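You operate a simulated robot arm through the tools that you are given. There is no shell and no other tool. Be economical: measure what you need, move in short steps, check, and stop when the job is done.

You are at the controls of a simulated robot arm. One attempt, no reset.

TASK
Warm the bearing to 70 C and lay it on the black mat.
Fine: switch the thermometer on once it is warm; heat selector off after.

Only the result counts: the job must be done as asked and must still hold three seconds after the hand-in. Knocking over, shifting, dropping, spilling or breaking anything else fails it.

THE ROBOT
A 6-joint arm with a two-finger parallel gripper, fixed in place. Base frame: the origin is at the foot of the arm, x ahead of it, y to its left, z up. Readings come in mm, degrees, newtons and seconds.
Its first joint turns from -66.0 to 66.0 degrees. Payload 2.45 kg.
The TCP is the grasp point between the finger pads, 24 mm short of the fingertips. In the tool frame z runs along the fingers and y along their closing line. The gripper opens to 68 mm. The fingers are 17 mm wide and 10 mm thick; the gripper's body (40 by 70 mm) begins 41 mm behind the TCP.
Orientation is that of the tool frame in the base frame, as a unit quaternion [w, x, y, z]. With the fingers straight down and closing along the base's y, the tool's x points along the base's -x, its y along +y and its z along -z.

THE INTERFACE
- The arm moves only by the tool send_rows. Its argument "commands" is a list that holds one entry, the list of rows, each a list of 7 numbers: the closure, from 0 (fully open) to 1 (shut), then the shift along the tool's x, y, z in mm, then the turn, a rotation vector about the tool's x, y, z in degrees. In form: [[[gripper, tx, ty, tz, ax, ay, az], ...]]. A call has 1 to 12 rows; each row is the pose to reach, as a shift and turn from the pose commanded when the call began, along the tool's axes at that moment. A row lasts 0.2 s, in which the tool goes at most 50 mm and 8.6 degrees; a call with a longer step from one row to the next is refused whole, and so is a gripper value outside its range. Where a pose cannot be reached the arm comes as near as it can. A force on the tool above 40 N (or 10 N above the force at the start of the call, whichever is more), or a blocked arm, ends the call early, and 0.2 s more pass. The fingers move at their own pace (about 108 mm/s each) and stop on an object; they squeeze with about 43 N. The grip force told is the motor's: it shows also when the fingers shut on nothing. Time passes only in rows, and 0.2 s behind the last, so rows that repeat a pose let the fingers close. The reply holds the time, the measured pose of the TCP, the force on the tool along the base axes, the opening and the grip force, in the units named above and with some noise.
- Cameras (640 x 400 px; columns grow to the right, rows downward): "scene" is fixed at [167.3, 412.5, 1465.2]; the picture's right is [-0.77, -0.64, 0.00], its down [-0.36, 0.43, -0.82] and it looks along [0.53, -0.63, -0.57] (base axes); focal length 341 px, centre (320, 200). "wrist" rides on the gripper at [84, 11, -75] in the tool frame; the picture's right is [-0.13, 0.99, 0.00], its down [-0.60, -0.08, -0.79] and it looks along [-0.79, -0.10, 0.61] (tool axes); focal length 251 px, centre (320, 200). There is no depth. A picture from a camera that has moved, and an enlarged one, comes with that camera's place and axes in the base frame and with its lens.
- grab_frame(camera): a new picture of that camera. No time passes.
- inspect(camera, box): a new picture of the part [left, top, right, bottom] of that camera's present view, enlarged. No time passes.
- sign_off(): hands the job in; it is judged then, once.

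Go step by step. Nothing tells you positions but the pictures and the camera data: compare them with the known pose of the tool, close in by small moves and look again before you grip or let go. The budget is 120 turns and 68 pictures, counting those below and the enlarged ones. Unless the task says otherwise, let go and move clear before handing in, and close with one line.

The tools are called after "Call:" by a JSON object that holds its "api" and its "payload". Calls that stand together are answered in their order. send_rows: Moves the arm, as the interface text tells. Its arguments: {"type":"object","properties":{"commands":{"type":"array"}},"required":["commands"]} The other tools are called the same way: grab_frame (camera) takes a picture; inspect (camera, box) takes an enlarged picture of a part of a camera's view; sign_off () hands the job in.

At the start:

```text
time: 0.0
eef_pos: [483.6, -140.8, 1234.6]
orientation: [0.0, 0.0, 1.0, 0.0]
ft_force: [-0.2, -0.3, -0.4]
width: 67.9
grasp_force: 0.2
```

scene: 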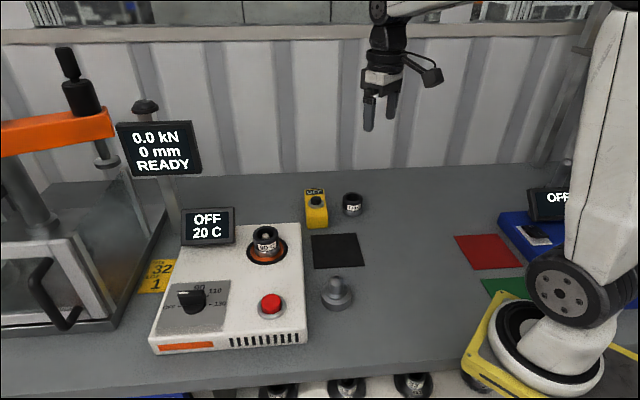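
wrist: 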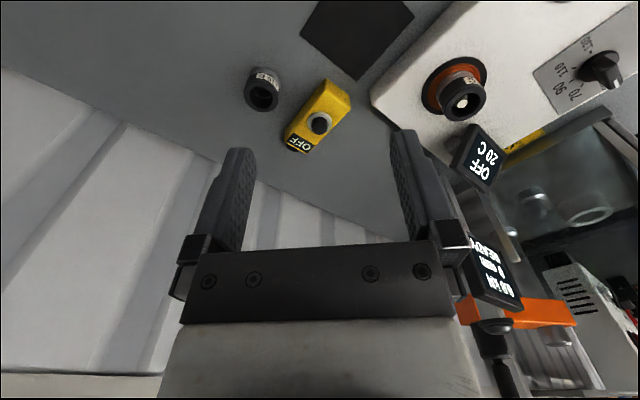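

I see a heater with a selector knob, a red button and a ring on its plate, a yellow thermometer, a second ring and a black mat. I'll zoom in on the labels first.

Call:
{"api": "inspect", "payload": {"camera": "scene", "box": [140, 190, 320, 360]}}

Call:
{"api": "inspect", "payload": {"camera": "scene", "box": [230, 170, 390, 320]}}

Call:
{"api": "inspect", "payload": {"camera": "wrist", "box": [220, 0, 640, 220]}}

```text
2.35 times, centred on (230, 275) of scene
camera zoom: at [167.3, 412.5, 1465.2], right [-0.77, -0.64, 0.0], down [-0.36, 0.43, -0.82], along [0.53, -0.63, -0.57], focal length 803 px, centre (532, 24)
```

zoom: 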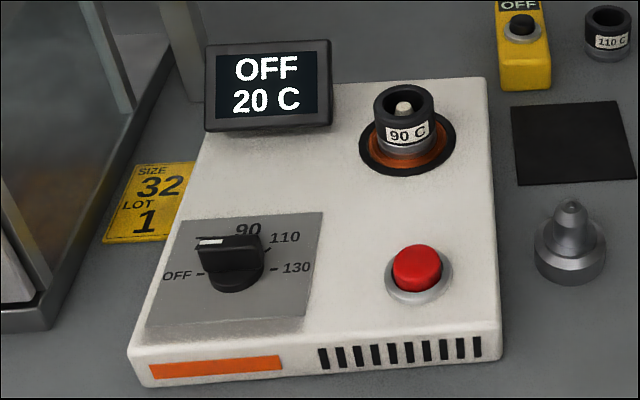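

```text
2.67 times, centred on (310, 245) of scene
camera zoom: at [167.3, 412.5, 1465.2], right [-0.77, -0.64, 0.0], down [-0.36, 0.43, -0.82], along [0.53, -0.63, -0.57], focal length 910 px, centre (347, 80)
```

zoom: 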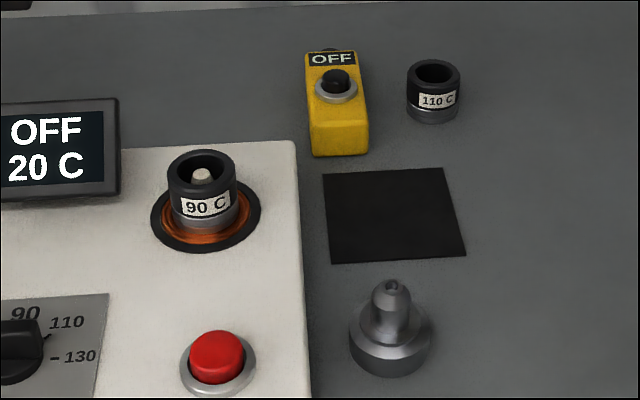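

```text
1.52 times, centred on (430, 110) of wrist
camera zoom: at [398.3, -130.7, 1308.6], right [0.13, 0.99, 0.0], down [0.6, -0.08, 0.79], along [0.79, -0.1, -0.61], focal length 383 px, centre (152, 337)
```

zoom: 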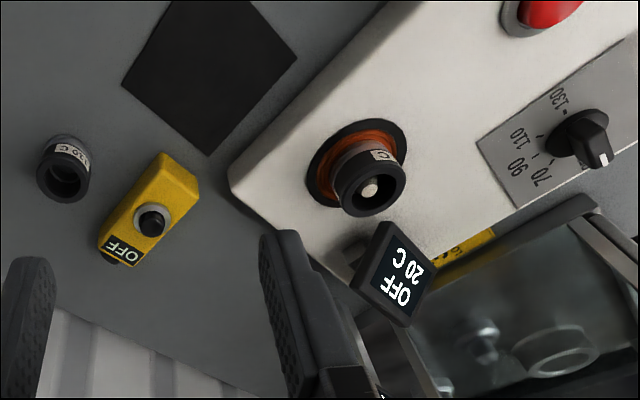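

The selector offers 70, 90, 110 and 130, and the two rings are labelled 90 C and 110 C. I'll check the blue device on the right and take a closer look at the rings.

Call:
{"api": "inspect", "payload": {"camera": "scene", "box": [440, 170, 600, 320]}}

Call:
{"api": "inspect", "payload": {"camera": "scene", "box": [295, 180, 375, 230]}}

Call:
{"api": "inspect", "payload": {"camera": "scene", "box": [230, 215, 310, 275]}}

Call:
{"api": "inspect", "payload": {"camera": "scene", "box": [150, 270, 240, 335]}}

```text
2.67 times, centred on (520, 245) of scene
camera zoom: at [167.3, 412.5, 1465.2], right [-0.77, -0.64, 0.0], down [-0.36, 0.43, -0.82], along [0.53, -0.63, -0.57], focal length 910 px, centre (-213, 80)
```

zoom: 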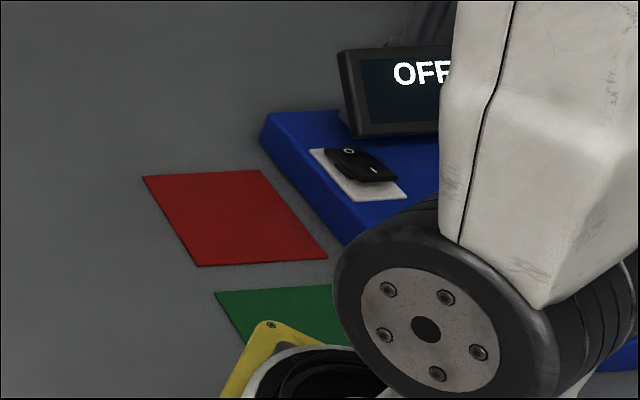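

```text
8.00 times, centred on (335, 205) of scene
camera zoom: at [167.3, 412.5, 1465.2], right [-0.77, -0.64, 0.0], down [-0.36, 0.43, -0.82], along [0.53, -0.63, -0.57], focal length 2730 px, centre (200, 160)
```

zoom: 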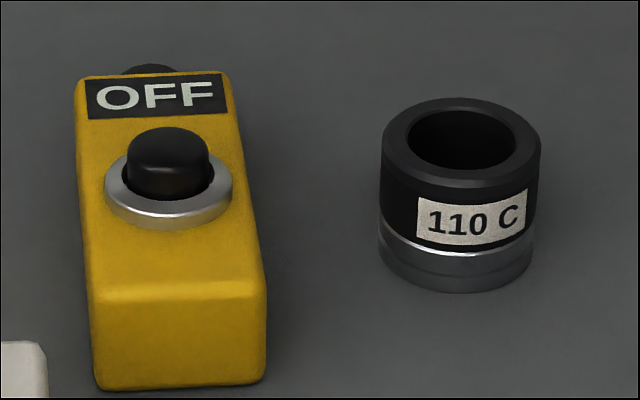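

```text
6.67 times, centred on (270, 245) of scene
camera zoom: at [167.3, 412.5, 1465.2], right [-0.77, -0.64, 0.0], down [-0.36, 0.43, -0.82], along [0.53, -0.63, -0.57], focal length 2275 px, centre (653, -100)
```

zoom: 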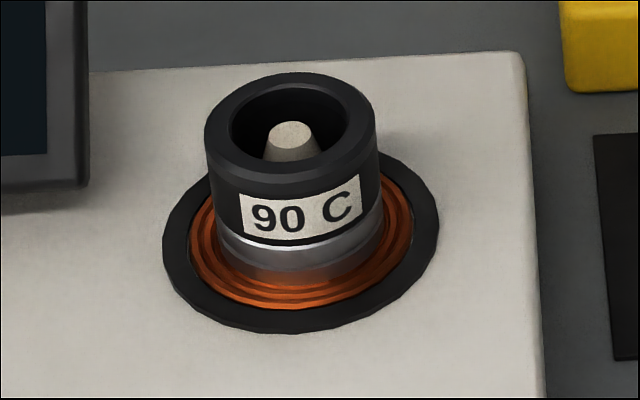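

```text
6.15 times, centred on (195, 302) of scene
camera zoom: at [167.3, 412.5, 1465.2], right [-0.77, -0.64, 0.0], down [-0.36, 0.43, -0.82], along [0.53, -0.63, -0.57], focal length 2100 px, centre (1089, -431)
```

zoom: 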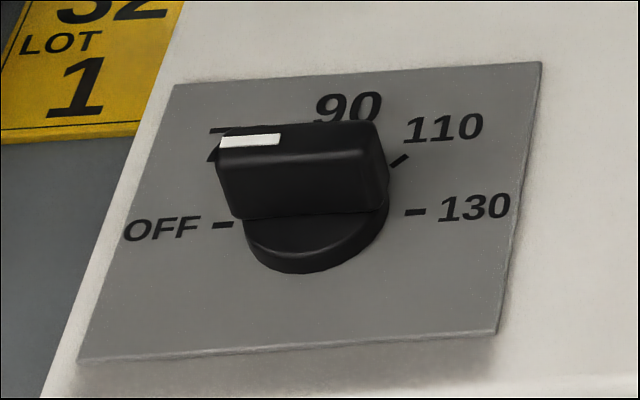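

The two cameras disagree slightly about the table height, so I'll lower the open gripper above the mat to calibrate. It will stay well clear of everything.

Call:
{"api": "send_rows", "payload": {"commands": [[[0, -6, 12, 36, 0, 0, 0], [0, -12, 24, 72, 0, 0, 0], [0, -18, 36, 108, 0, 0, 0], [0, -24, 48, 144, 0, 0, 0], [0, -30, 60, 180, 0, 0, 0], [0, -36, 71, 214, 0, 0, 0], [0, -36, 71, 214, 0, 0, 0]]]}}

Call:
{"api": "grab_frame", "payload": {"camera": "scene"}}

Call:
{"api": "grab_frame", "payload": {"camera": "wrist"}}

```text
time: 1.6
eef_pos: [519.1, -71.9, 1019.7]
orientation: [0.0, 0.001, 1.0, 0.0]
ft_force: [-0.3, 0.2, -0.3]
width: 68.3
grasp_force: 0.1
```

```text
58 pictures are left
```

scene: 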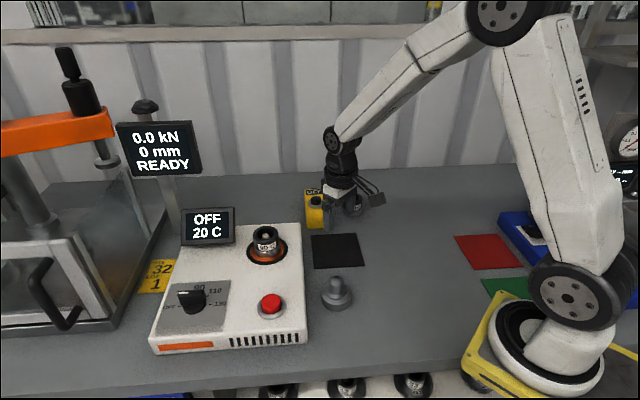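

```text
57 pictures are left
camera wrist: at [434.4, -61.0, 1095.0], right [0.13, 0.99, 0.0], down [0.6, -0.08, 0.79], along [0.79, -0.1, -0.61], focal length 251 px, centre (320, 200)
```

wrist: 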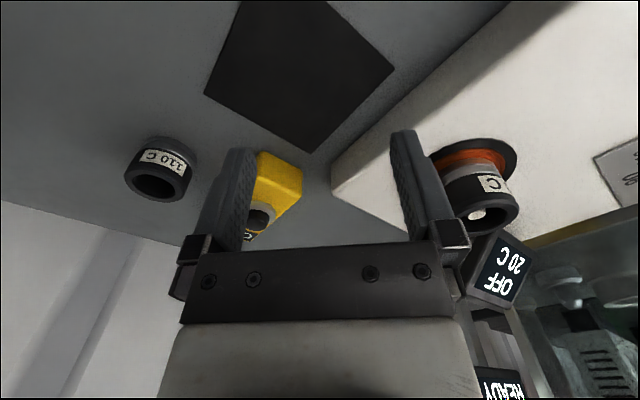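

The tool is where I expected it. I'll zoom in to locate the fingertips exactly.

Call:
{"api": "inspect", "payload": {"camera": "scene", "box": [290, 160, 400, 280]}}

```text
3.33 times, centred on (345, 220) of scene
camera zoom: at [167.3, 412.5, 1465.2], right [-0.77, -0.64, 0.0], down [-0.36, 0.43, -0.82], along [0.53, -0.63, -0.57], focal length 1138 px, centre (237, 133)
```

zoom: 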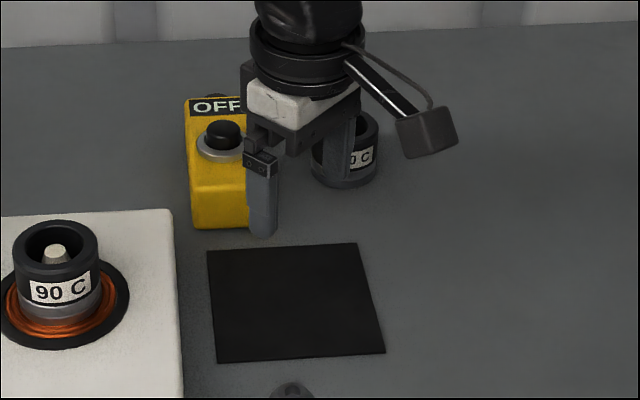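

Both cameras now agree. The bearing is at about (629, 50) with its top at z≈976, the heater top is at z≈933, and the table is at about z 890. The knob is near (619, 244) with its bar pointing to OFF, so I'll go above it with the tool turned 45°.

Call:
{"api": "send_rows", "payload": {"commands": [[[0, 0, 0, -45, 0, 0, 0], [0, -5, 30, -60, 0, 0, -7.5], [0, -15, 75, -60, 0, 0, -15], [0, -30, 120, -60, 0, 0, -22.5], [0, -45, 165, -60, 0, 0, -30], [0, -60, 210, -60, 0, 0, -37.5], [0, -75, 250, -60, 0, 0, -45], [0, -90, 290, -60, 0, 0, -45], [0, -100, 316, -45, 0, 0, -45], [0, -100, 316, -45, 0, 0, -45]]]}}

Call:
{"api": "grab_frame", "payload": {"camera": "scene"}}

Call:
{"api": "grab_frame", "payload": {"camera": "wrist"}}

```text
time: 3.8
eef_pos: [619.4, 247.7, 1064.8]
orientation: [0.001, -0.383, 0.924, -0.001]
ft_force: [-0.6, -0.4, 0.2]
width: 68.0
grasp_force: 0.1
```

```text
55 pictures are left
```

scene: 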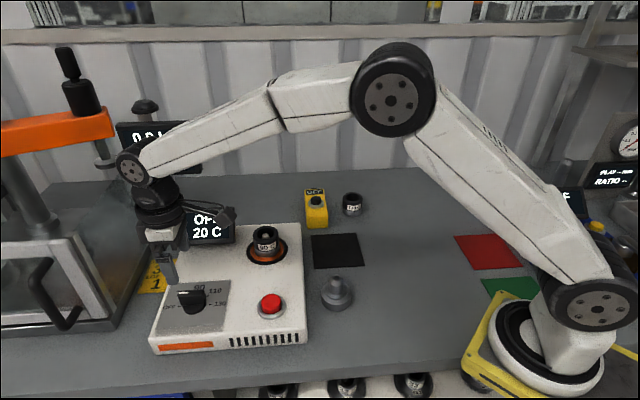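

```text
54 pictures are left
camera wrist: at [551.7, 194.8, 1139.6], right [-0.61, 0.79, 0.0], down [0.48, 0.37, 0.79], along [0.63, 0.48, -0.61], focal length 251 px, centre (320, 200)
```

wrist: 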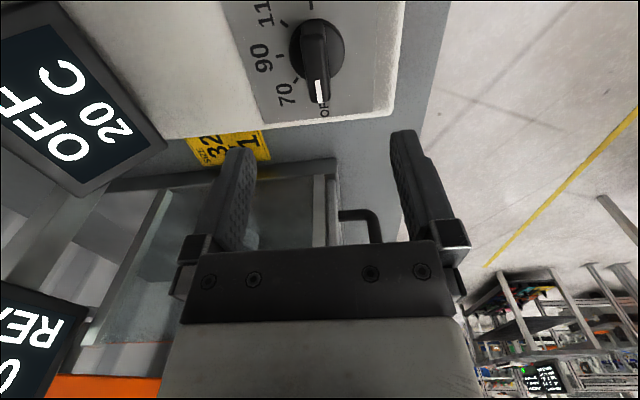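

The knob centre is about (617, 242), and its bar lies along the tool's x as I planned. I'll come down to just above it.

Call:
{"api": "send_rows", "payload": {"commands": [[[0, 5, -2, 40, 0, 0, 0], [0, 5, -2, 72, 0, 0, 0], [0, 5, -2, 72, 0, 0, 0]]]}}

Call:
{"api": "inspect", "payload": {"camera": "scene", "box": [130, 230, 260, 350]}}

Call:
{"api": "grab_frame", "payload": {"camera": "wrist"}}

```text
time: 4.6
eef_pos: [618.4, 242.1, 994.4]
orientation: [0.001, -0.383, 0.924, 0.001]
ft_force: [0.2, -0.1, 0.8]
width: 67.9
grasp_force: 0.2
```

```text
3.33 times, centred on (195, 290) of scene
camera zoom: at [167.3, 412.5, 1465.2], right [-0.77, -0.64, 0.0], down [-0.36, 0.43, -0.82], along [0.53, -0.63, -0.57], focal length 1138 px, centre (737, -100)
```

zoom: 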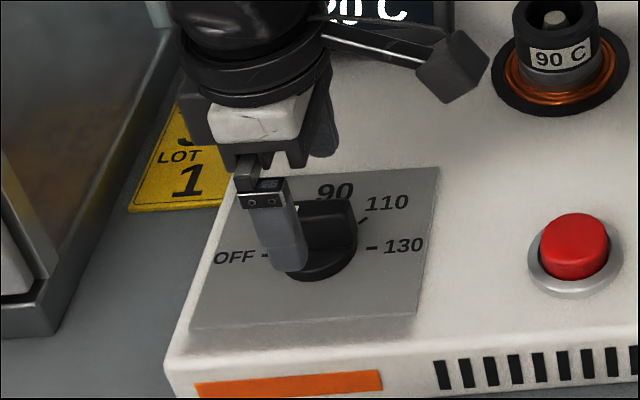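

```text
52 pictures are left
camera wrist: at [550.8, 189.3, 1069.4], right [-0.61, 0.79, 0.0], down [0.48, 0.37, 0.79], along [0.63, 0.48, -0.61], focal length 251 px, centre (320, 200)
```

wrist: 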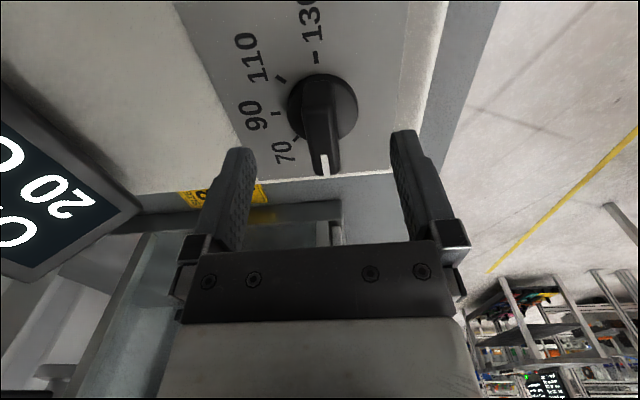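

The fingers straddle the bar. The knob top is at about z 957, so I'll come down to z≈967 and close.

Call:
{"api": "send_rows", "payload": {"commands": [[[0, 0, 0, 14, 0, 0, 0], [0, 0, 0, 27, 0, 0, 0], [0.3, 0, 0, 27, 0, 0, 0], [0.6, 0, 0, 27, 0, 0, 0], [1, 0, 0, 27, 0, 0, 0], [1, 0, 0, 27, 0, 0, 0], [1, 0, 0, 27, 0, 0, 0]]]}}

Call:
{"api": "inspect", "payload": {"camera": "scene", "box": [130, 230, 260, 350]}}

```text
time: 6.2
eef_pos: [616.3, 242.4, 967.6]
orientation: [0.0, -0.383, 0.924, 0.0]
ft_force: [-9.6, 7.1, 1.8]
width: 16.1
grasp_force: 34.5
```

```text
3.33 times, centred on (195, 290) of scene
camera zoom: at [167.0, 412.7, 1465.2], right [-0.77, -0.64, 0.0], down [-0.36, 0.43, -0.82], along [0.53, -0.63, -0.57], focal length 1138 px, centre (737, -100)
```

zoom: 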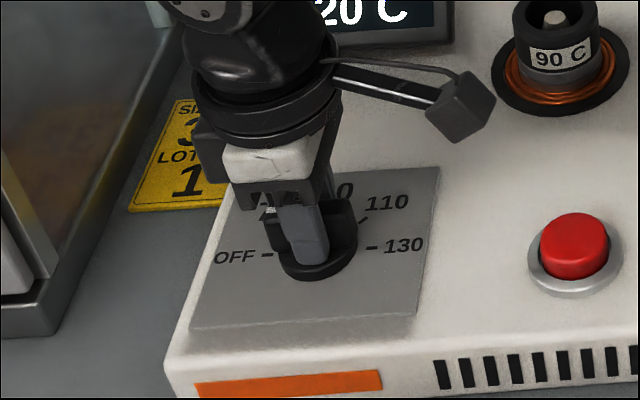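

I have the knob. I'll turn it 45° clockwise to 70, with a slight sideways correction to relax the side force.

Call:
{"api": "send_rows", "payload": {"commands": [[[1, 0, 1.2, 0, 0, 0, 0], [1, 0, 1.2, 0, 0, 0, 7.5], [1, 0, 1.2, 0, 0, 0, 15], [1, 0, 1.2, 0, 0, 0, 22.5], [1, 0, 1.2, 0, 0, 0, 30], [1, 0, 1.2, 0, 0, 0, 37.5], [1, 0, 1.2, 0, 0, 0, 45], [1, 0, 1.2, 0, 0, 0, 45]]]}}

Call:
{"api": "grab_frame", "payload": {"camera": "scene"}}

```text
time: 8.0
eef_pos: [616.4, 244.5, 968.5]
orientation: [0.003, 0.002, 1.0, 0.001]
ft_force: [-6.4, 22.3, 23.5]
width: 16.0
grasp_force: 35.3
```

```text
50 pictures are left
```

scene: 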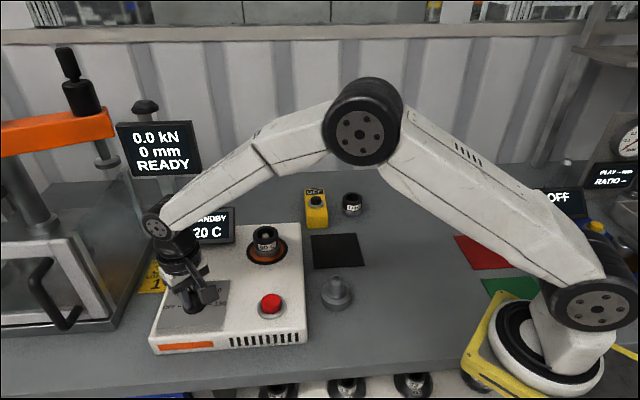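

The display reads STANDBY, so the selector has moved. I'll release, rise and check it.

Call:
{"api": "send_rows", "payload": {"commands": [[[0.7, 0, 0, 0, 0, 0, 0], [0, 0, 0, 0, 0, 0, 0], [0, 0, 0, 0, 0, 0, 0], [0, 0, 0, -30, 0, 0, 0], [0, 0, 0, -75, 0, 0, 0], [0, 0, 0, -75, 0, 0, 0]]]}}

Call:
{"api": "inspect", "payload": {"camera": "scene", "box": [140, 190, 320, 360]}}

Call:
{"api": "grab_frame", "payload": {"camera": "wrist"}}

```text
time: 8.6
eef_pos: [616.8, 234.6, 965.6]
orientation: [-0.001, 0.003, 1.0, -0.005]
ft_force: [-0.2, 0.2, 0.7]
width: 67.7
grasp_force: 0.0
stopped in row 2: the force on the tool passed its limit (the readings are from after the stop); the commanded pose is now the measured one
```

```text
2.35 times, centred on (230, 275) of scene
camera zoom: at [167.3, 412.5, 1465.2], right [-0.77, -0.64, 0.0], down [-0.36, 0.43, -0.82], along [0.53, -0.63, -0.57], focal length 803 px, centre (532, 24)
```

zoom: 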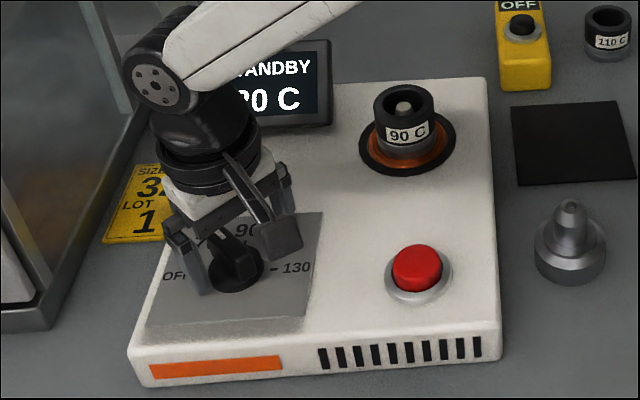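

```text
48 pictures are left
camera wrist: at [533.5, 245.8, 1041.2], right [0.14, 0.99, -0.01], down [0.61, -0.08, 0.79], along [0.78, -0.11, -0.61], focal length 251 px, centre (320, 200)
```

wrist: 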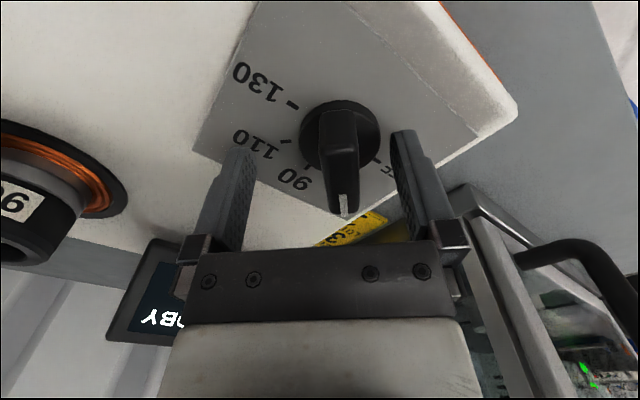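

The knob is released and pointing at 70. I'll rise clear, close the fingers and move above the red button.

Call:
{"api": "send_rows", "payload": {"commands": [[[0, 0, 0, -35, 0, 0, 0], [0, 0, 0, -75, 0, 0, 0], [0.5, 35, -25, -80, 0, 0, 0], [1, 70, -50, -80, 0, 0, 0], [1, 100, -72, -80, 0, 0, 0], [1, 113, -80, -60, 0, 0, 0], [1, 113, -80, -60, 0, 0, 0]]]}}

Call:
{"api": "inspect", "payload": {"camera": "scene", "box": [140, 190, 320, 360]}}

Call:
{"api": "grab_frame", "payload": {"camera": "wrist"}}

```text
time: 10.2
eef_pos: [503.7, 154.9, 1030.3]
orientation: [-0.002, 0.003, 1.0, -0.004]
ft_force: [0.8, 0.0, -0.3]
width: 0.0
grasp_force: 23.5
```

```text
2.35 times, centred on (230, 275) of scene
camera zoom: at [167.3, 412.5, 1465.2], right [-0.77, -0.64, 0.0], down [-0.36, 0.43, -0.82], along [0.53, -0.63, -0.57], focal length 803 px, centre (532, 24)
```

zoom: 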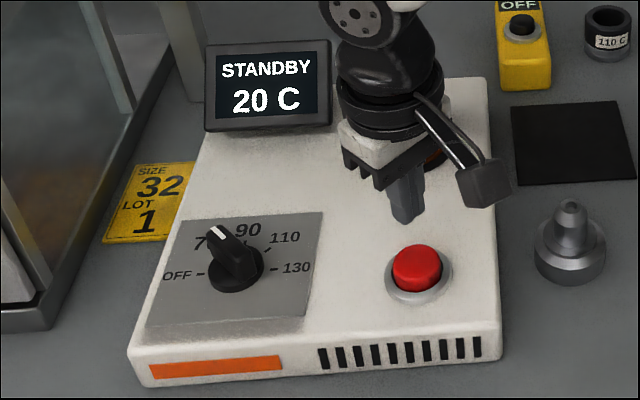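

```text
46 pictures are left
camera wrist: at [419.8, 166.5, 1104.2], right [0.14, 0.99, -0.01], down [0.61, -0.08, 0.79], along [0.78, -0.11, -0.61], focal length 251 px, centre (320, 200)
```

wrist: 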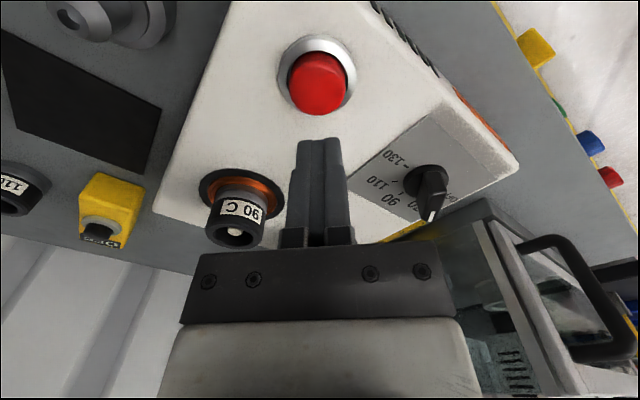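

The selector reads 70 and the button sits right below the fingers. I'll press it gently.

Call:
{"api": "send_rows", "payload": {"commands": [[[1, 3, -1, 25, 0, 0, 0], [1, 3, -1, 45, 0, 0, 0], [1, 3, -1, 51, 0, 0, 0], [1, 3, -1, 55, 0, 0, 0], [1, 3, -1, 58, 0, 0, 0]]]}}

Call:
{"api": "inspect", "payload": {"camera": "scene", "box": [140, 190, 320, 360]}}

```text
time: 11.4
eef_pos: [502.1, 156.5, 970.8]
orientation: [-0.002, 0.005, 1.0, -0.004]
ft_force: [-2.2, 0.6, 5.5]
width: 0.0
grasp_force: 24.1
```

```text
2.35 times, centred on (230, 275) of scene
camera zoom: at [167.1, 412.5, 1465.2], right [-0.77, -0.64, 0.0], down [-0.36, 0.43, -0.82], along [0.53, -0.63, -0.57], focal length 803 px, centre (532, 24)
```

zoom: 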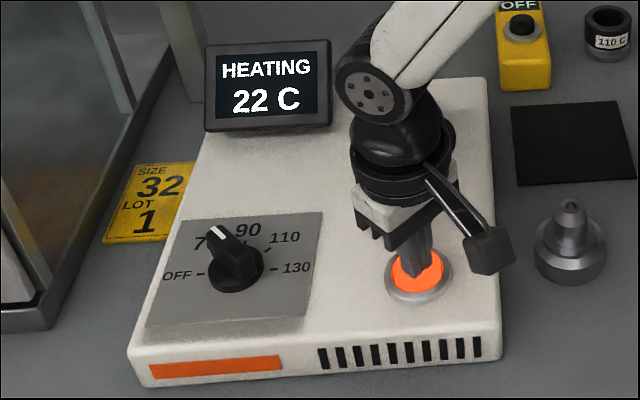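

The heater now reads HEATING. While it warms, I'll move above the yellow thermometer and look at its button.

Call:
{"api": "send_rows", "payload": {"commands": [[[1, 0, 0, -45, 0, 0, 0], [1, 0, 0, -90, 0, 0, 0], [1, -18, -42, -90, 0, 0, 0], [1, -36, -84, -90, 0, 0, 0], [1, -54, -126, -90, 0, 0, 0], [1, -72, -168, -90, 0, 0, 0], [1, -90, -210, -90, 0, 0, 0], [1, -108, -252, -90, 0, 0, 0], [1, -120, -296, -90, 0, 0, 0], [1, -120, -296, -90, 0, 0, 0]]]}}

Call:
{"api": "grab_frame", "payload": {"camera": "scene"}}

Call:
{"api": "grab_frame", "payload": {"camera": "wrist"}}

```text
time: 13.6
eef_pos: [619.6, -140.3, 1058.9]
orientation: [-0.003, 0.003, 1.0, -0.005]
ft_force: [-0.4, 0.2, -0.1]
width: 0.0
grasp_force: 23.4
```

```text
44 pictures are left
```

scene: 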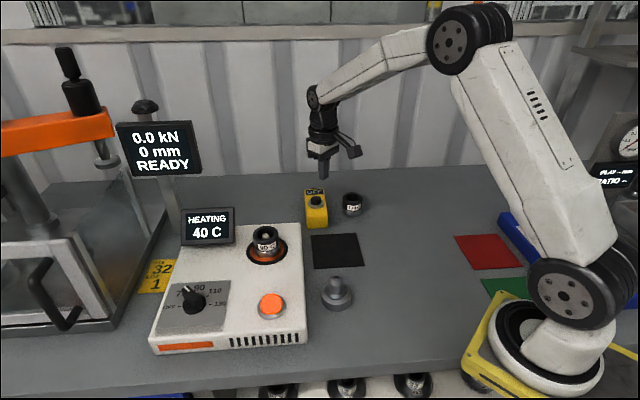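

```text
43 pictures are left
camera wrist: at [536.7, -129.3, 1134.6], right [0.14, 0.99, -0.01], down [0.61, -0.07, 0.79], along [0.78, -0.11, -0.61], focal length 251 px, centre (320, 200)
```

wrist: 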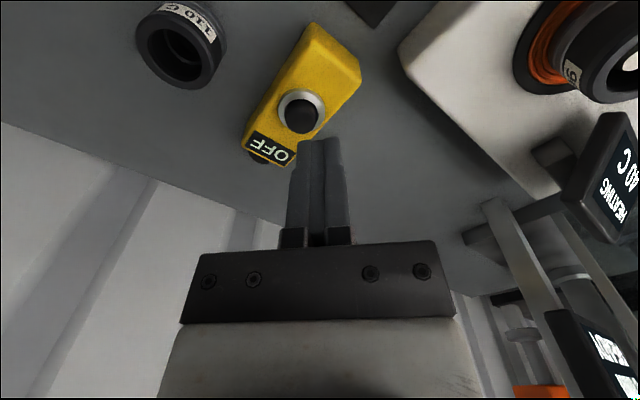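

The display shows 40 C and rising about 9 C per second. The thermometer button is near (665, -165) at z≈935, so I'll hover closer while I wait.

Call:
{"api": "send_rows", "payload": {"commands": [[[1, -22, -12, 20, 0, 0, 0], [1, -45, -25, 45, 0, 0, 0], [1, -45, -25, 72, 0, 0, 0], [1, -45, -25, 72, 0, 0, 0], [1, -45, -25, 72, 0, 0, 0], [1, -45, -25, 72, 0, 0, 0], [1, -45, -25, 72, 0, 0, 0]]]}}

Call:
{"api": "inspect", "payload": {"camera": "scene", "box": [170, 150, 370, 270]}}

Call:
{"api": "grab_frame", "payload": {"camera": "wrist"}}

```text
time: 15.2
eef_pos: [664.7, -168.9, 989.7]
orientation: [-0.001, 0.003, 1.0, -0.003]
ft_force: [0.3, -0.6, -0.4]
width: 0.1
grasp_force: 23.5
```

```text
3.20 times, centred on (270, 210) of scene
camera zoom: at [167.3, 412.5, 1465.2], right [-0.77, -0.64, 0.0], down [-0.36, 0.43, -0.82], along [0.53, -0.63, -0.57], focal length 1092 px, centre (480, 168)
```

zoom: 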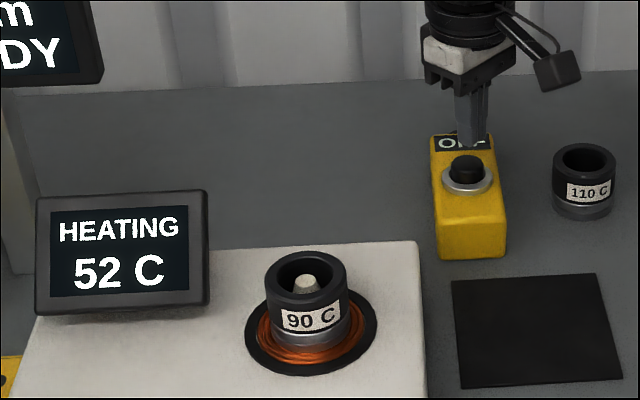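

```text
41 pictures are left
camera wrist: at [580.7, -156.7, 1064.5], right [0.14, 0.99, -0.01], down [0.61, -0.08, 0.79], along [0.78, -0.11, -0.61], focal length 251 px, centre (320, 200)
```

wrist: 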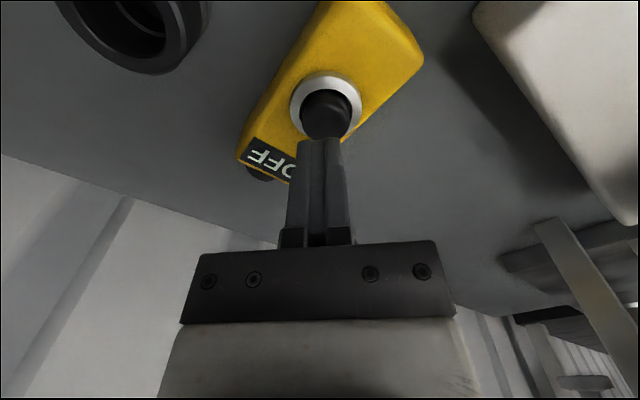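

It reads 52 C. I'll centre over the button and wait.

Call:
{"api": "send_rows", "payload": {"commands": [[[1, 2, 4, 10, 0, 0, 0], [1, 2, 4, 10, 0, 0, 0], [1, 2, 4, 10, 0, 0, 0], [1, 2, 4, 10, 0, 0, 0], [1, 2, 4, 10, 0, 0, 0], [1, 2, 4, 10, 0, 0, 0], [1, 2, 4, 10, 0, 0, 0], [1, 2, 4, 10, 0, 0, 0], [1, 2, 4, 10, 0, 0, 0], [1, 2, 4, 10, 0, 0, 0], [1, 2, 4, 10, 0, 0, 0], [1, 2, 4, 10, 0, 0, 0]]]}}

Call:
{"api": "inspect", "payload": {"camera": "scene", "box": [170, 150, 370, 270]}}

```text
time: 17.8
eef_pos: [660.6, -164.8, 981.2]
orientation: [-0.002, 0.004, 1.0, -0.004]
ft_force: [0.6, -0.1, 0.2]
width: 0.0
grasp_force: 23.4
```

```text
3.20 times, centred on (270, 210) of scene
camera zoom: at [167.3, 412.5, 1465.2], right [-0.77, -0.64, 0.0], down [-0.36, 0.43, -0.82], along [0.53, -0.63, -0.57], focal length 1092 px, centre (480, 168)
```

zoom: 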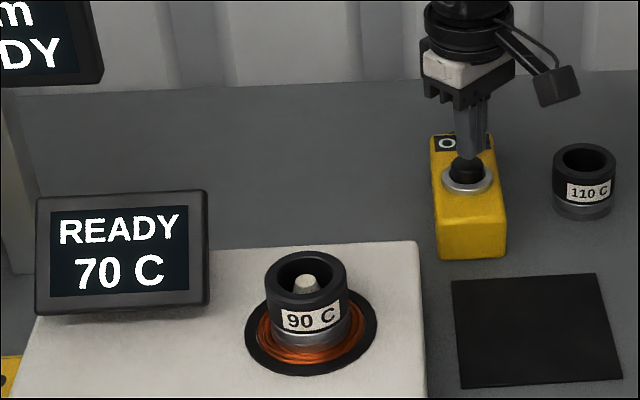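

It reads READY at 70 C. I'll press the thermometer button gently.

Call:
{"api": "send_rows", "payload": {"commands": [[[1, -2, 0, 10, 0, 0, 0], [1, -2, 0, 15, 0, 0, 0], [1, -2, 0, 18, 0, 0, 0]]]}}

Call:
{"api": "inspect", "payload": {"camera": "scene", "box": [290, 170, 370, 240]}}

```text
time: 18.6
eef_pos: [663.8, -163.8, 963.9]
orientation: [-0.001, 0.004, 1.0, -0.005]
ft_force: [-4.9, 2.7, 11.5]
width: 0.0
grasp_force: 23.8
```

```text
5.71 times, centred on (330, 205) of scene
camera zoom: at [166.9, 412.6, 1465.2], right [-0.77, -0.64, 0.0], down [-0.36, 0.43, -0.82], along [0.53, -0.63, -0.57], focal length 1950 px, centre (263, 171)
```

zoom: 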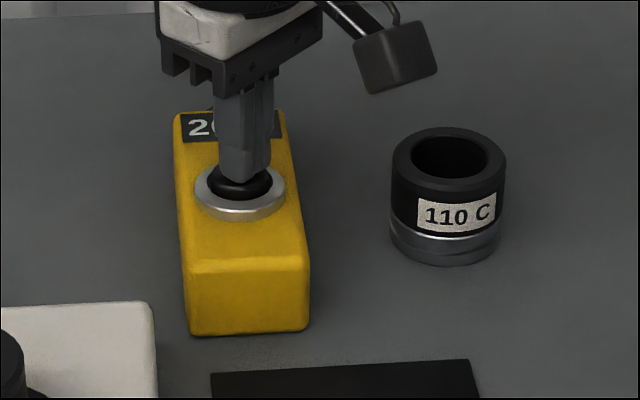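

The thermometer is on and reads 20 C. I'll rise and move over the bearing with the gripper open.

Call:
{"api": "send_rows", "payload": {"commands": [[[1, 0, 0, -40, 0, 0, 0], [1, 0, 0, -85, 0, 0, 0], [0.5, 8, 45, -85, 0, 0, 0], [0, 16, 90, -85, 0, 0, 0], [0, 24, 135, -85, 0, 0, 0], [0, 30, 180, -85, 0, 0, 0], [0, 35, 213, -75, 0, 0, 0], [0, 35, 213, -65, 0, 0, 0], [0, 35, 213, -65, 0, 0, 0]]]}}

Call:
{"api": "grab_frame", "payload": {"camera": "scene"}}

Call:
{"api": "grab_frame", "payload": {"camera": "wrist"}}

```text
time: 20.6
eef_pos: [629.5, 52.8, 1026.8]
orientation: [-0.001, 0.004, 1.0, -0.005]
ft_force: [0.4, 0.0, -0.7]
width: 68.1
grasp_force: 0.1
```

```text
38 pictures are left
```

scene: 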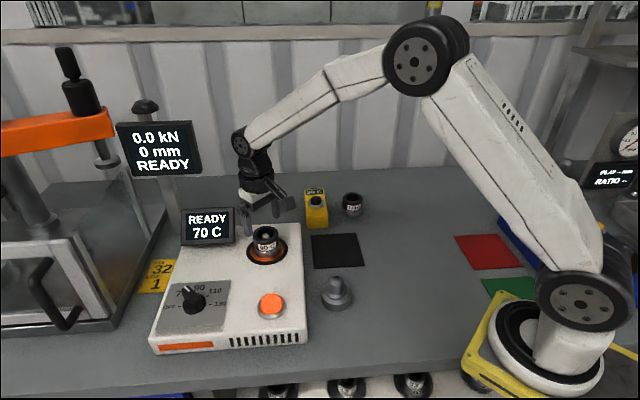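

```text
37 pictures are left
camera wrist: at [546.4, 63.5, 1100.6], right [0.14, 0.99, -0.01], down [0.61, -0.08, 0.79], along [0.78, -0.11, -0.61], focal length 251 px, centre (320, 200)
```

wrist: 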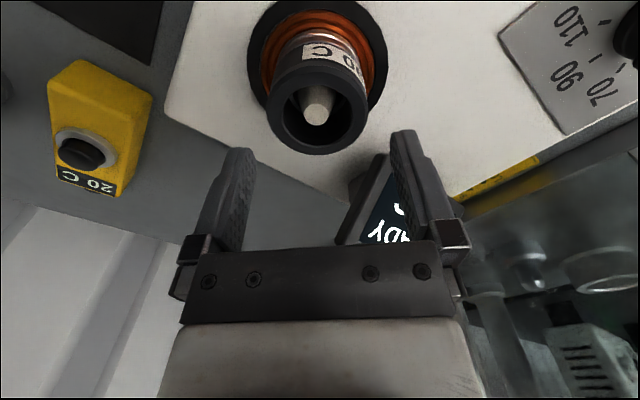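

The bearing rim is about 56 mm across, centred near (625, 51). I'll correct and come down until the fingertips are just above the rim.

Call:
{"api": "send_rows", "payload": {"commands": [[[0, 4, -1.5, 10, 0, 0, 0], [0, 4, -1.5, 22, 0, 0, 0], [0, 4, -1.5, 22, 0, 0, 0]]]}}

Call:
{"api": "grab_frame", "payload": {"camera": "wrist"}}

Call:
{"api": "inspect", "payload": {"camera": "scene", "box": [220, 180, 320, 270]}}

```text
time: 21.4
eef_pos: [627.5, 50.0, 1002.6]
orientation: [-0.002, 0.004, 1.0, -0.004]
ft_force: [0.1, -0.7, 0.0]
width: 67.9
grasp_force: 0.0
```

```text
36 pictures are left
camera wrist: at [543.3, 60.8, 1078.2], right [0.14, 0.99, -0.01], down [0.61, -0.08, 0.79], along [0.78, -0.11, -0.61], focal length 251 px, centre (320, 200)
```

wrist: 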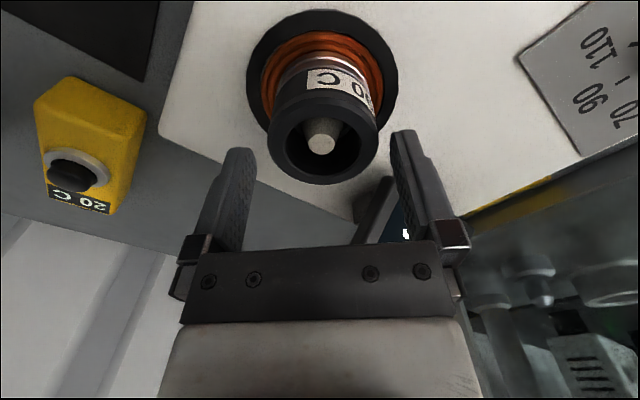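

```text
4.44 times, centred on (270, 225) of scene
camera zoom: at [167.3, 412.5, 1465.2], right [-0.77, -0.64, 0.0], down [-0.36, 0.43, -0.82], along [0.53, -0.63, -0.57], focal length 1517 px, centre (542, 89)
```

zoom: 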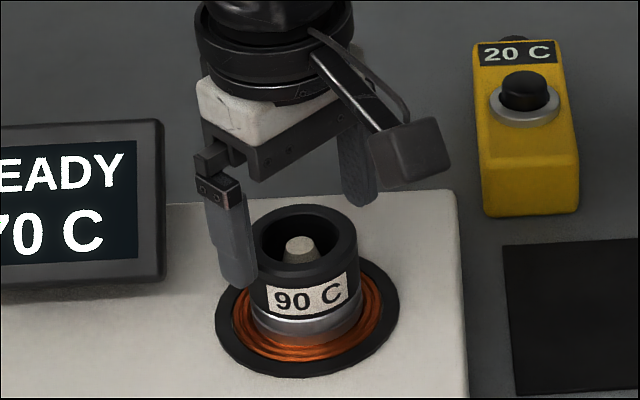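

The fingers are centred around the ring with clearance on both sides. I'll descend to z≈968 and grip the black collar.

Call:
{"api": "send_rows", "payload": {"commands": [[[0, 2, 0, 10, 0, 0, 0], [0, 2, 0, 20, 0, 0, 0], [0, 2, 0, 30, 0, 0, 0], [0, 2, 0, 35, 0, 0, 0], [0, 2, 0, 35, 0, 0, 0], [0.1, 2, 0, 35, 0, 0, 0], [0.3, 2, 0, 35, 0, 0, 0], [0.5, 2, 0, 35, 0, 0, 0], [0.5, 2, 0, 35, 0, 0, 0]]]}}

Call:
{"api": "inspect", "payload": {"camera": "scene", "box": [220, 180, 320, 270]}}

```text
time: 23.4
eef_pos: [626.2, 47.8, 968.6]
orientation: [-0.001, 0.003, 1.0, -0.004]
ft_force: [0.9, 0.0, -0.2]
width: 55.8
grasp_force: 43.1
```

```text
4.44 times, centred on (270, 225) of scene
camera zoom: at [167.3, 412.5, 1465.2], right [-0.77, -0.64, 0.0], down [-0.36, 0.43, -0.82], along [0.53, -0.63, -0.57], focal length 1517 px, centre (542, 89)
```

zoom: 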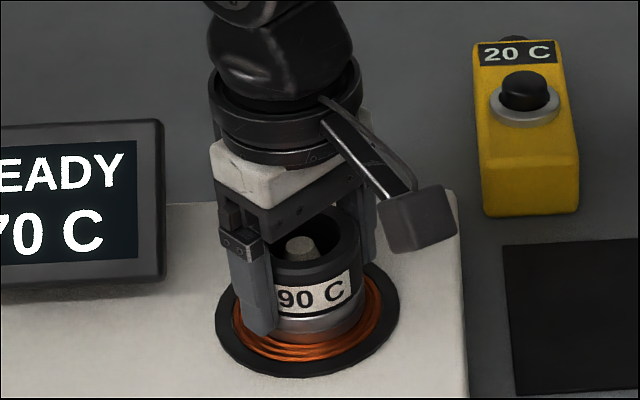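

I have the collar, with an opening of 55.8 mm. I'll lift straight up.

Call:
{"api": "send_rows", "payload": {"commands": [[[0.6, 0, 0, -10, 0, 0, 0], [0.6, 0, 0, -25, 0, 0, 0], [0.6, 0, 0, -45, 0, 0, 0], [0.6, 0, 0, -65, 0, 0, 0], [0.6, 0, 0, -80, 0, 0, 0], [0.6, 0, 0, -80, 0, 0, 0]]]}}

Call:
{"api": "inspect", "payload": {"camera": "scene", "box": [170, 150, 370, 275]}}

```text
time: 24.8
eef_pos: [622.1, 49.9, 1048.8]
orientation: [-0.003, 0.004, 1.0, -0.005]
ft_force: [-0.6, -0.4, -3.1]
width: 55.6
grasp_force: 42.5
```

```text
3.20 times, centred on (270, 212) of scene
camera zoom: at [167.3, 412.5, 1465.2], right [-0.77, -0.64, 0.0], down [-0.36, 0.43, -0.82], along [0.53, -0.63, -0.57], focal length 1092 px, centre (480, 160)
```

zoom: 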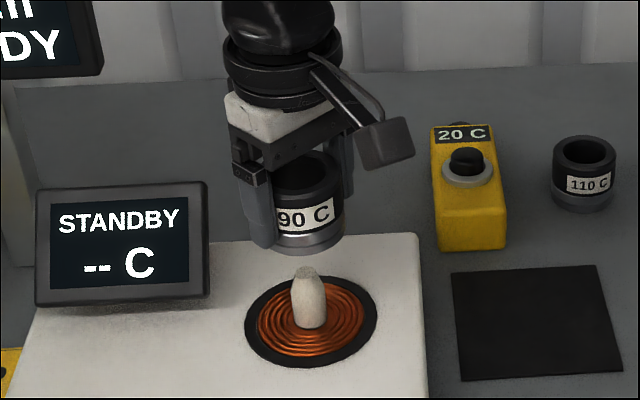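

The bearing is lifted and the heater sees it gone. Next I'll hover over the mat centre at about (537, -87).

Call:
{"api": "send_rows", "payload": {"commands": [[[0.6, 10, -20, -5, 0, 0, 0], [0.6, 30, -52, -5, 0, 0, 0], [0.6, 52, -84, -5, 0, 0, 0], [0.6, 72, -114, 0, 0, 0, 0], [0.6, 86, -136, 25, 0, 0, 0], [0.6, 86, -136, 60, 0, 0, 0], [0.6, 86, -136, 75, 0, 0, 0], [0.6, 86, -136, 75, 0, 0, 0]]]}}

Call:
{"api": "inspect", "payload": {"camera": "scene", "box": [260, 150, 420, 290]}}

Call:
{"api": "grab_frame", "payload": {"camera": "wrist"}}

```text
time: 26.6
eef_pos: [538.0, -88.2, 973.1]
orientation: [-0.002, 0.003, 1.0, -0.004]
ft_force: [-0.8, 0.4, -2.7]
width: 55.7
grasp_force: 42.9
```

```text
2.86 times, centred on (340, 220) of scene
camera zoom: at [167.3, 412.5, 1465.2], right [-0.77, -0.64, 0.0], down [-0.36, 0.43, -0.82], along [0.53, -0.63, -0.57], focal length 975 px, centre (263, 143)
```

zoom: 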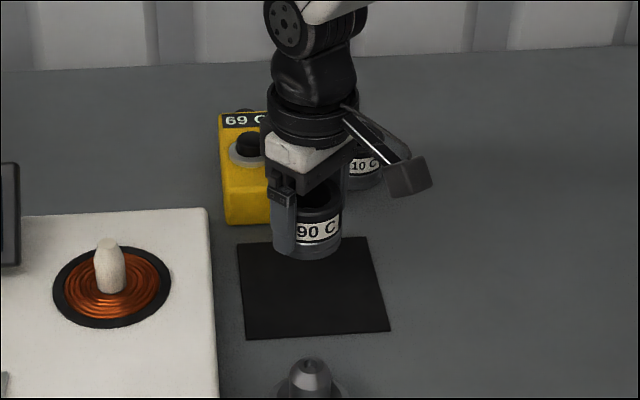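

```text
31 pictures are left
camera wrist: at [454.1, -76.8, 1048.0], right [0.14, 0.99, -0.01], down [0.61, -0.07, 0.79], along [0.78, -0.11, -0.61], focal length 251 px, centre (320, 200)
```

wrist: 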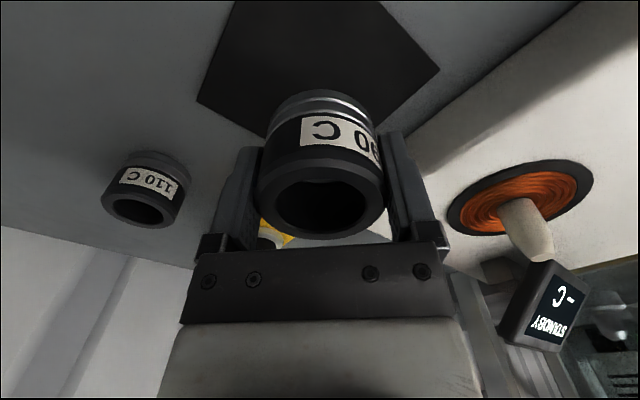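

The mat centre lies directly below the bearing. I'll lower it and slow down near contact.

Call:
{"api": "send_rows", "payload": {"commands": [[[0.6, 0, 0, 18, 0, 0, 0], [0.6, 0, 0, 34, 0, 0, 0], [0.6, 0, 0, 39, 0, 0, 0], [0.6, 0, 0, 42, 0, 0, 0], [0.6, 0, 0, 42, 0, 0, 0]]]}}

Call:
{"api": "inspect", "payload": {"camera": "scene", "box": [290, 180, 390, 280]}}

```text
time: 27.8
eef_pos: [537.8, -88.1, 932.6]
orientation: [-0.002, 0.004, 1.0, -0.004]
ft_force: [-0.3, 0.0, -1.6]
width: 55.3
grasp_force: 42.6
```

```text
4.00 times, centred on (340, 230) of scene
camera zoom: at [167.3, 412.5, 1465.2], right [-0.77, -0.64, 0.0], down [-0.36, 0.43, -0.82], along [0.53, -0.63, -0.57], focal length 1365 px, centre (240, 80)
```

zoom: 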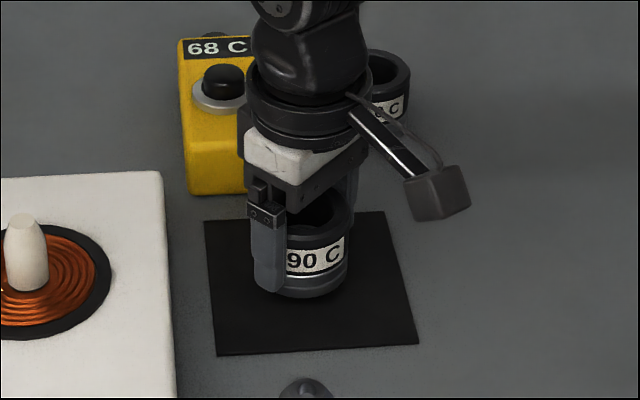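

The force is still only the bearing's weight, so there is no contact yet. I'll lower it in fine steps.

Call:
{"api": "send_rows", "payload": {"commands": [[[0.6, 0, 0, 2, 0, 0, 0], [0.6, 0, 0, 4, 0, 0, 0], [0.6, 0, 0, 5.5, 0, 0, 0], [0.6, 0, 0, 5.5, 0, 0, 0]]]}}

```text
time: 28.8
eef_pos: [536.2, -87.3, 927.3]
orientation: [-0.002, 0.003, 1.0, -0.005]
ft_force: [-0.1, 0.6, -2.2]
width: 55.3
grasp_force: 43.5
```

Still no contact, so I'll keep going down.

Call:
{"api": "send_rows", "payload": {"commands": [[[0.6, 0, 0, 1, 0, 0, 0], [0.6, 0, 0, 2, 0, 0, 0], [0.6, 0, 0, 3, 0, 0, 0], [0.6, 0, 0, 3, 0, 0, 0]]]}}

Call:
{"api": "inspect", "payload": {"camera": "scene", "box": [300, 200, 370, 270]}}

```text
time: 29.8
eef_pos: [538.0, -88.9, 924.3]
orientation: [-0.002, 0.004, 1.0, -0.004]
ft_force: [-0.1, 0.1, -2.4]
width: 55.3
grasp_force: 42.7
```

```text
5.71 times, centred on (335, 235) of scene
camera zoom: at [167.3, 412.5, 1465.2], right [-0.77, -0.64, 0.0], down [-0.36, 0.43, -0.82], along [0.53, -0.63, -0.57], focal length 1950 px, centre (234, 0)
```

zoom: 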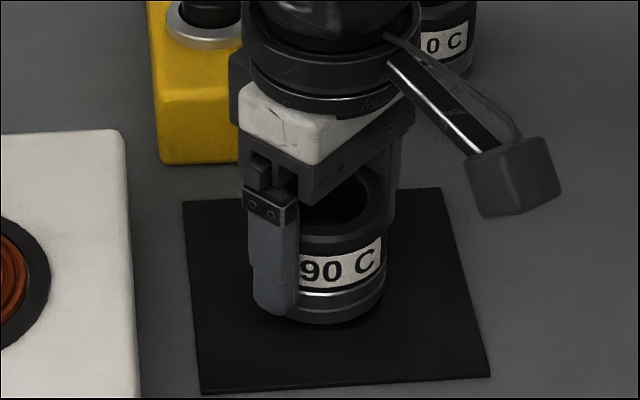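

The bearing is very close to the mat. I'll go down a few more millimetres.

Call:
{"api": "send_rows", "payload": {"commands": [[[0.6, 0, 0, 1, 0, 0, 0], [0.6, 0, 0, 2, 0, 0, 0], [0.6, 0, 0, 3, 0, 0, 0], [0.6, 0, 0, 4, 0, 0, 0]]]}}

```text
time: 30.8
eef_pos: [537.1, -89.2, 921.1]
orientation: [-0.002, 0.003, 1.0, -0.004]
ft_force: [0.7, -0.8, -3.0]
width: 55.1
grasp_force: 42.9
```

Call:
{"api": "send_rows", "payload": {"commands": [[[0.6, 0, 0, 1, 0, 0, 0], [0.6, 0, 0, 2, 0, 0, 0], [0.6, 0, 0, 3, 0, 0, 0], [0.6, 0, 0, 4, 0, 0, 0]]]}}

Call:
{"api": "inspect", "payload": {"camera": "scene", "box": [300, 200, 370, 270]}}

Call:
{"api": "grab_frame", "payload": {"camera": "wrist"}}

```text
time: 31.8
eef_pos: [537.2, -88.4, 916.0]
orientation: [-0.001, 0.003, 1.0, -0.005]
ft_force: [-0.9, -2.5, 4.9]
width: 55.5
grasp_force: 43.1
```

```text
5.71 times, centred on (335, 235) of scene
camera zoom: at [167.1, 412.4, 1465.3], right [-0.77, -0.64, 0.0], down [-0.36, 0.43, -0.82], along [0.53, -0.63, -0.57], focal length 1950 px, centre (234, 0)
```

zoom: 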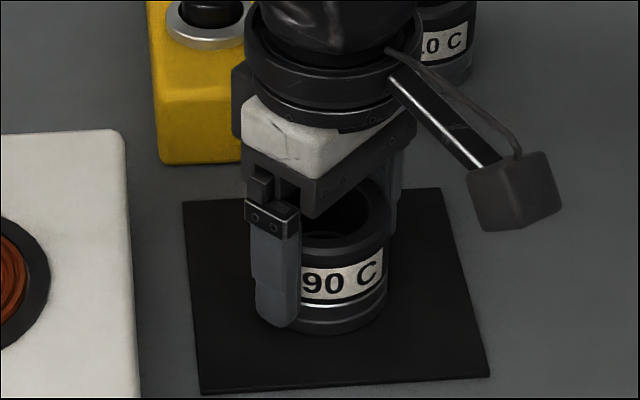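

```text
27 pictures are left
camera wrist: at [453.1, -77.3, 992.0], right [0.14, 0.99, -0.01], down [0.61, -0.07, 0.79], along [0.78, -0.11, -0.61], focal length 251 px, centre (320, 200)
```

wrist: 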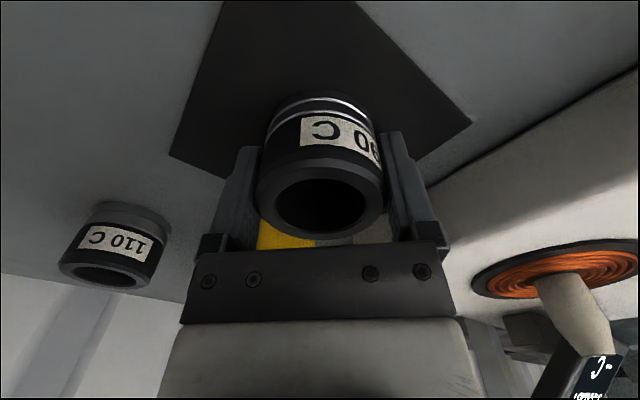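

The bearing has touched the mat. I'll open and rise straight up.

Call:
{"api": "send_rows", "payload": {"commands": [[[0.4, 0, 0, 0, 0, 0, 0], [0, 0, 0, 0, 0, 0, 0], [0, 0, 0, 0, 0, 0, 0], [0, 0, 0, -30, 0, 0, 0], [0, 0, 0, -70, 0, 0, 0], [0, 0, 0, -115, 0, 0, 0], [0, 0, 0, -160, 0, 0, 0]]]}}

Call:
{"api": "inspect", "payload": {"camera": "scene", "box": [290, 170, 390, 280]}}

```text
time: 33.4
eef_pos: [535.3, -84.1, 1078.5]
orientation: [-0.003, 0.003, 1.0, -0.005]
ft_force: [-0.9, 0.0, 0.7]
width: 67.9
grasp_force: 0.1
```

```text
3.64 times, centred on (340, 225) of scene
camera zoom: at [167.2, 412.5, 1465.2], right [-0.77, -0.64, 0.0], down [-0.36, 0.43, -0.82], along [0.53, -0.63, -0.57], focal length 1241 px, centre (247, 109)
```

zoom: 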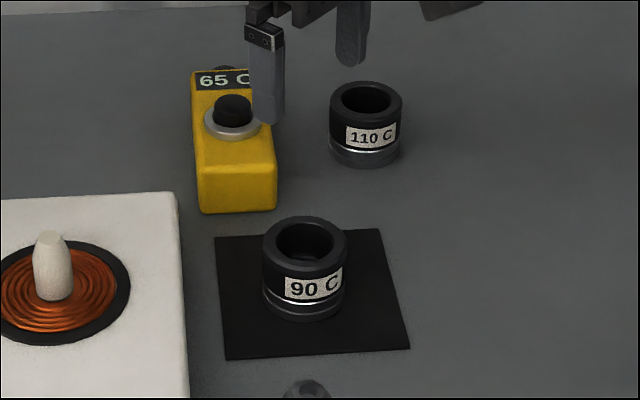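

The bearing stands on the mat and reads 65 C. Next I'll go back to the selector.

Call:
{"api": "send_rows", "payload": {"commands": [[[0, -11, 46, 0, 0, 0, 0], [0, -22, 92, 0, 0, 0, 0], [0, -33, 138, 0, 0, 0, 0], [0, -44, 184, 0, 0, 0, 0], [0, -55, 230, 0, 0, 0, 0], [0, -66, 276, 0, 0, 0, 0], [0, -77, 316, 10, 0, 0, 0], [0, -80, 330, 45, 0, 0, 0], [0, -80, 330, 75, 0, 0, 0], [0, -80, 330, 75, 0, 0, 0]]]}}

Call:
{"api": "grab_frame", "payload": {"camera": "wrist"}}

```text
time: 35.6
eef_pos: [619.7, 243.5, 998.9]
orientation: [-0.001, 0.003, 1.0, -0.005]
ft_force: [-0.3, 0.6, 0.5]
width: 67.8
grasp_force: 0.1
```

```text
25 pictures are left
camera wrist: at [535.8, 254.8, 1072.9], right [0.14, 0.99, -0.01], down [0.61, -0.08, 0.79], along [0.78, -0.11, -0.61], focal length 251 px, centre (320, 200)
```

wrist: 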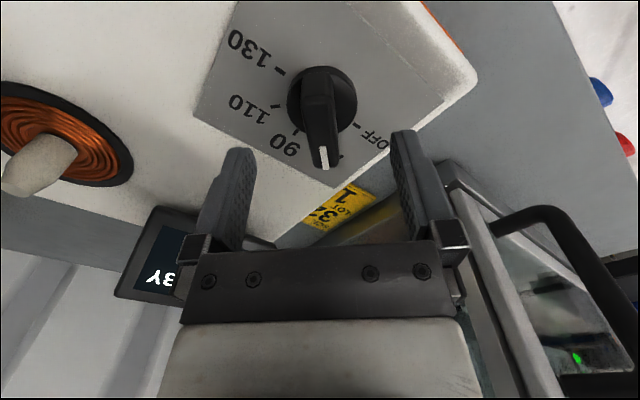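

I'm aligned over the knob. I'll come down and grip it.

Call:
{"api": "send_rows", "payload": {"commands": [[[0, 1, 1, 16, 0, 0, 0], [0, 1, 1, 31, 0, 0, 0], [0.4, 1, 1, 31, 0, 0, 0], [0.8, 1, 1, 31, 0, 0, 0], [0.8, 1, 1, 31, 0, 0, 0], [0.8, 1, 1, 31, 0, 0, 0]]]}}

```text
time: 37.0
eef_pos: [618.1, 244.1, 968.8]
orientation: [-0.001, 0.004, 1.0, -0.005]
ft_force: [0.9, 5.3, -2.6]
width: 17.4
grasp_force: 2.3
```

Call:
{"api": "send_rows", "payload": {"commands": [[[1, 0, 0.5, 0, 0, 0, 0], [1, 0, 0.5, 0, 0, 0, 0], [1, 0, 0.5, 0, 0, 0, -7.5], [1, 0, 0.5, 0, 0, 0, -15], [1, 0, 0.5, 0, 0, 0, -22.5], [1, 0, 0.5, 0, 0, 0, -30], [1, 0, 0.5, 0, 0, 0, -37.5], [1, 0, 0.5, 0, 0, 0, -45], [1, 0, 0.5, 0, 0, 0, -46], [1, 0, 0.5, 0, 0, 0, -46]]]}}

Call:
{"api": "grab_frame", "payload": {"camera": "scene"}}

```text
time: 39.2
eef_pos: [618.1, 242.3, 967.6]
orientation: [-0.004, -0.388, 0.922, -0.004]
ft_force: [-1.7, 7.9, 13.0]
width: 16.0
grasp_force: 35.1
```

```text
24 pictures are left
```

scene: 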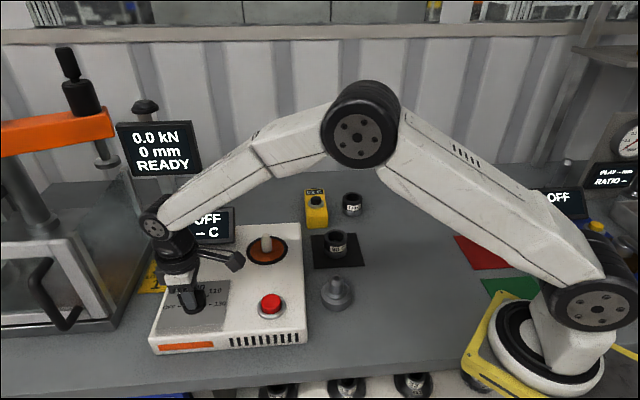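

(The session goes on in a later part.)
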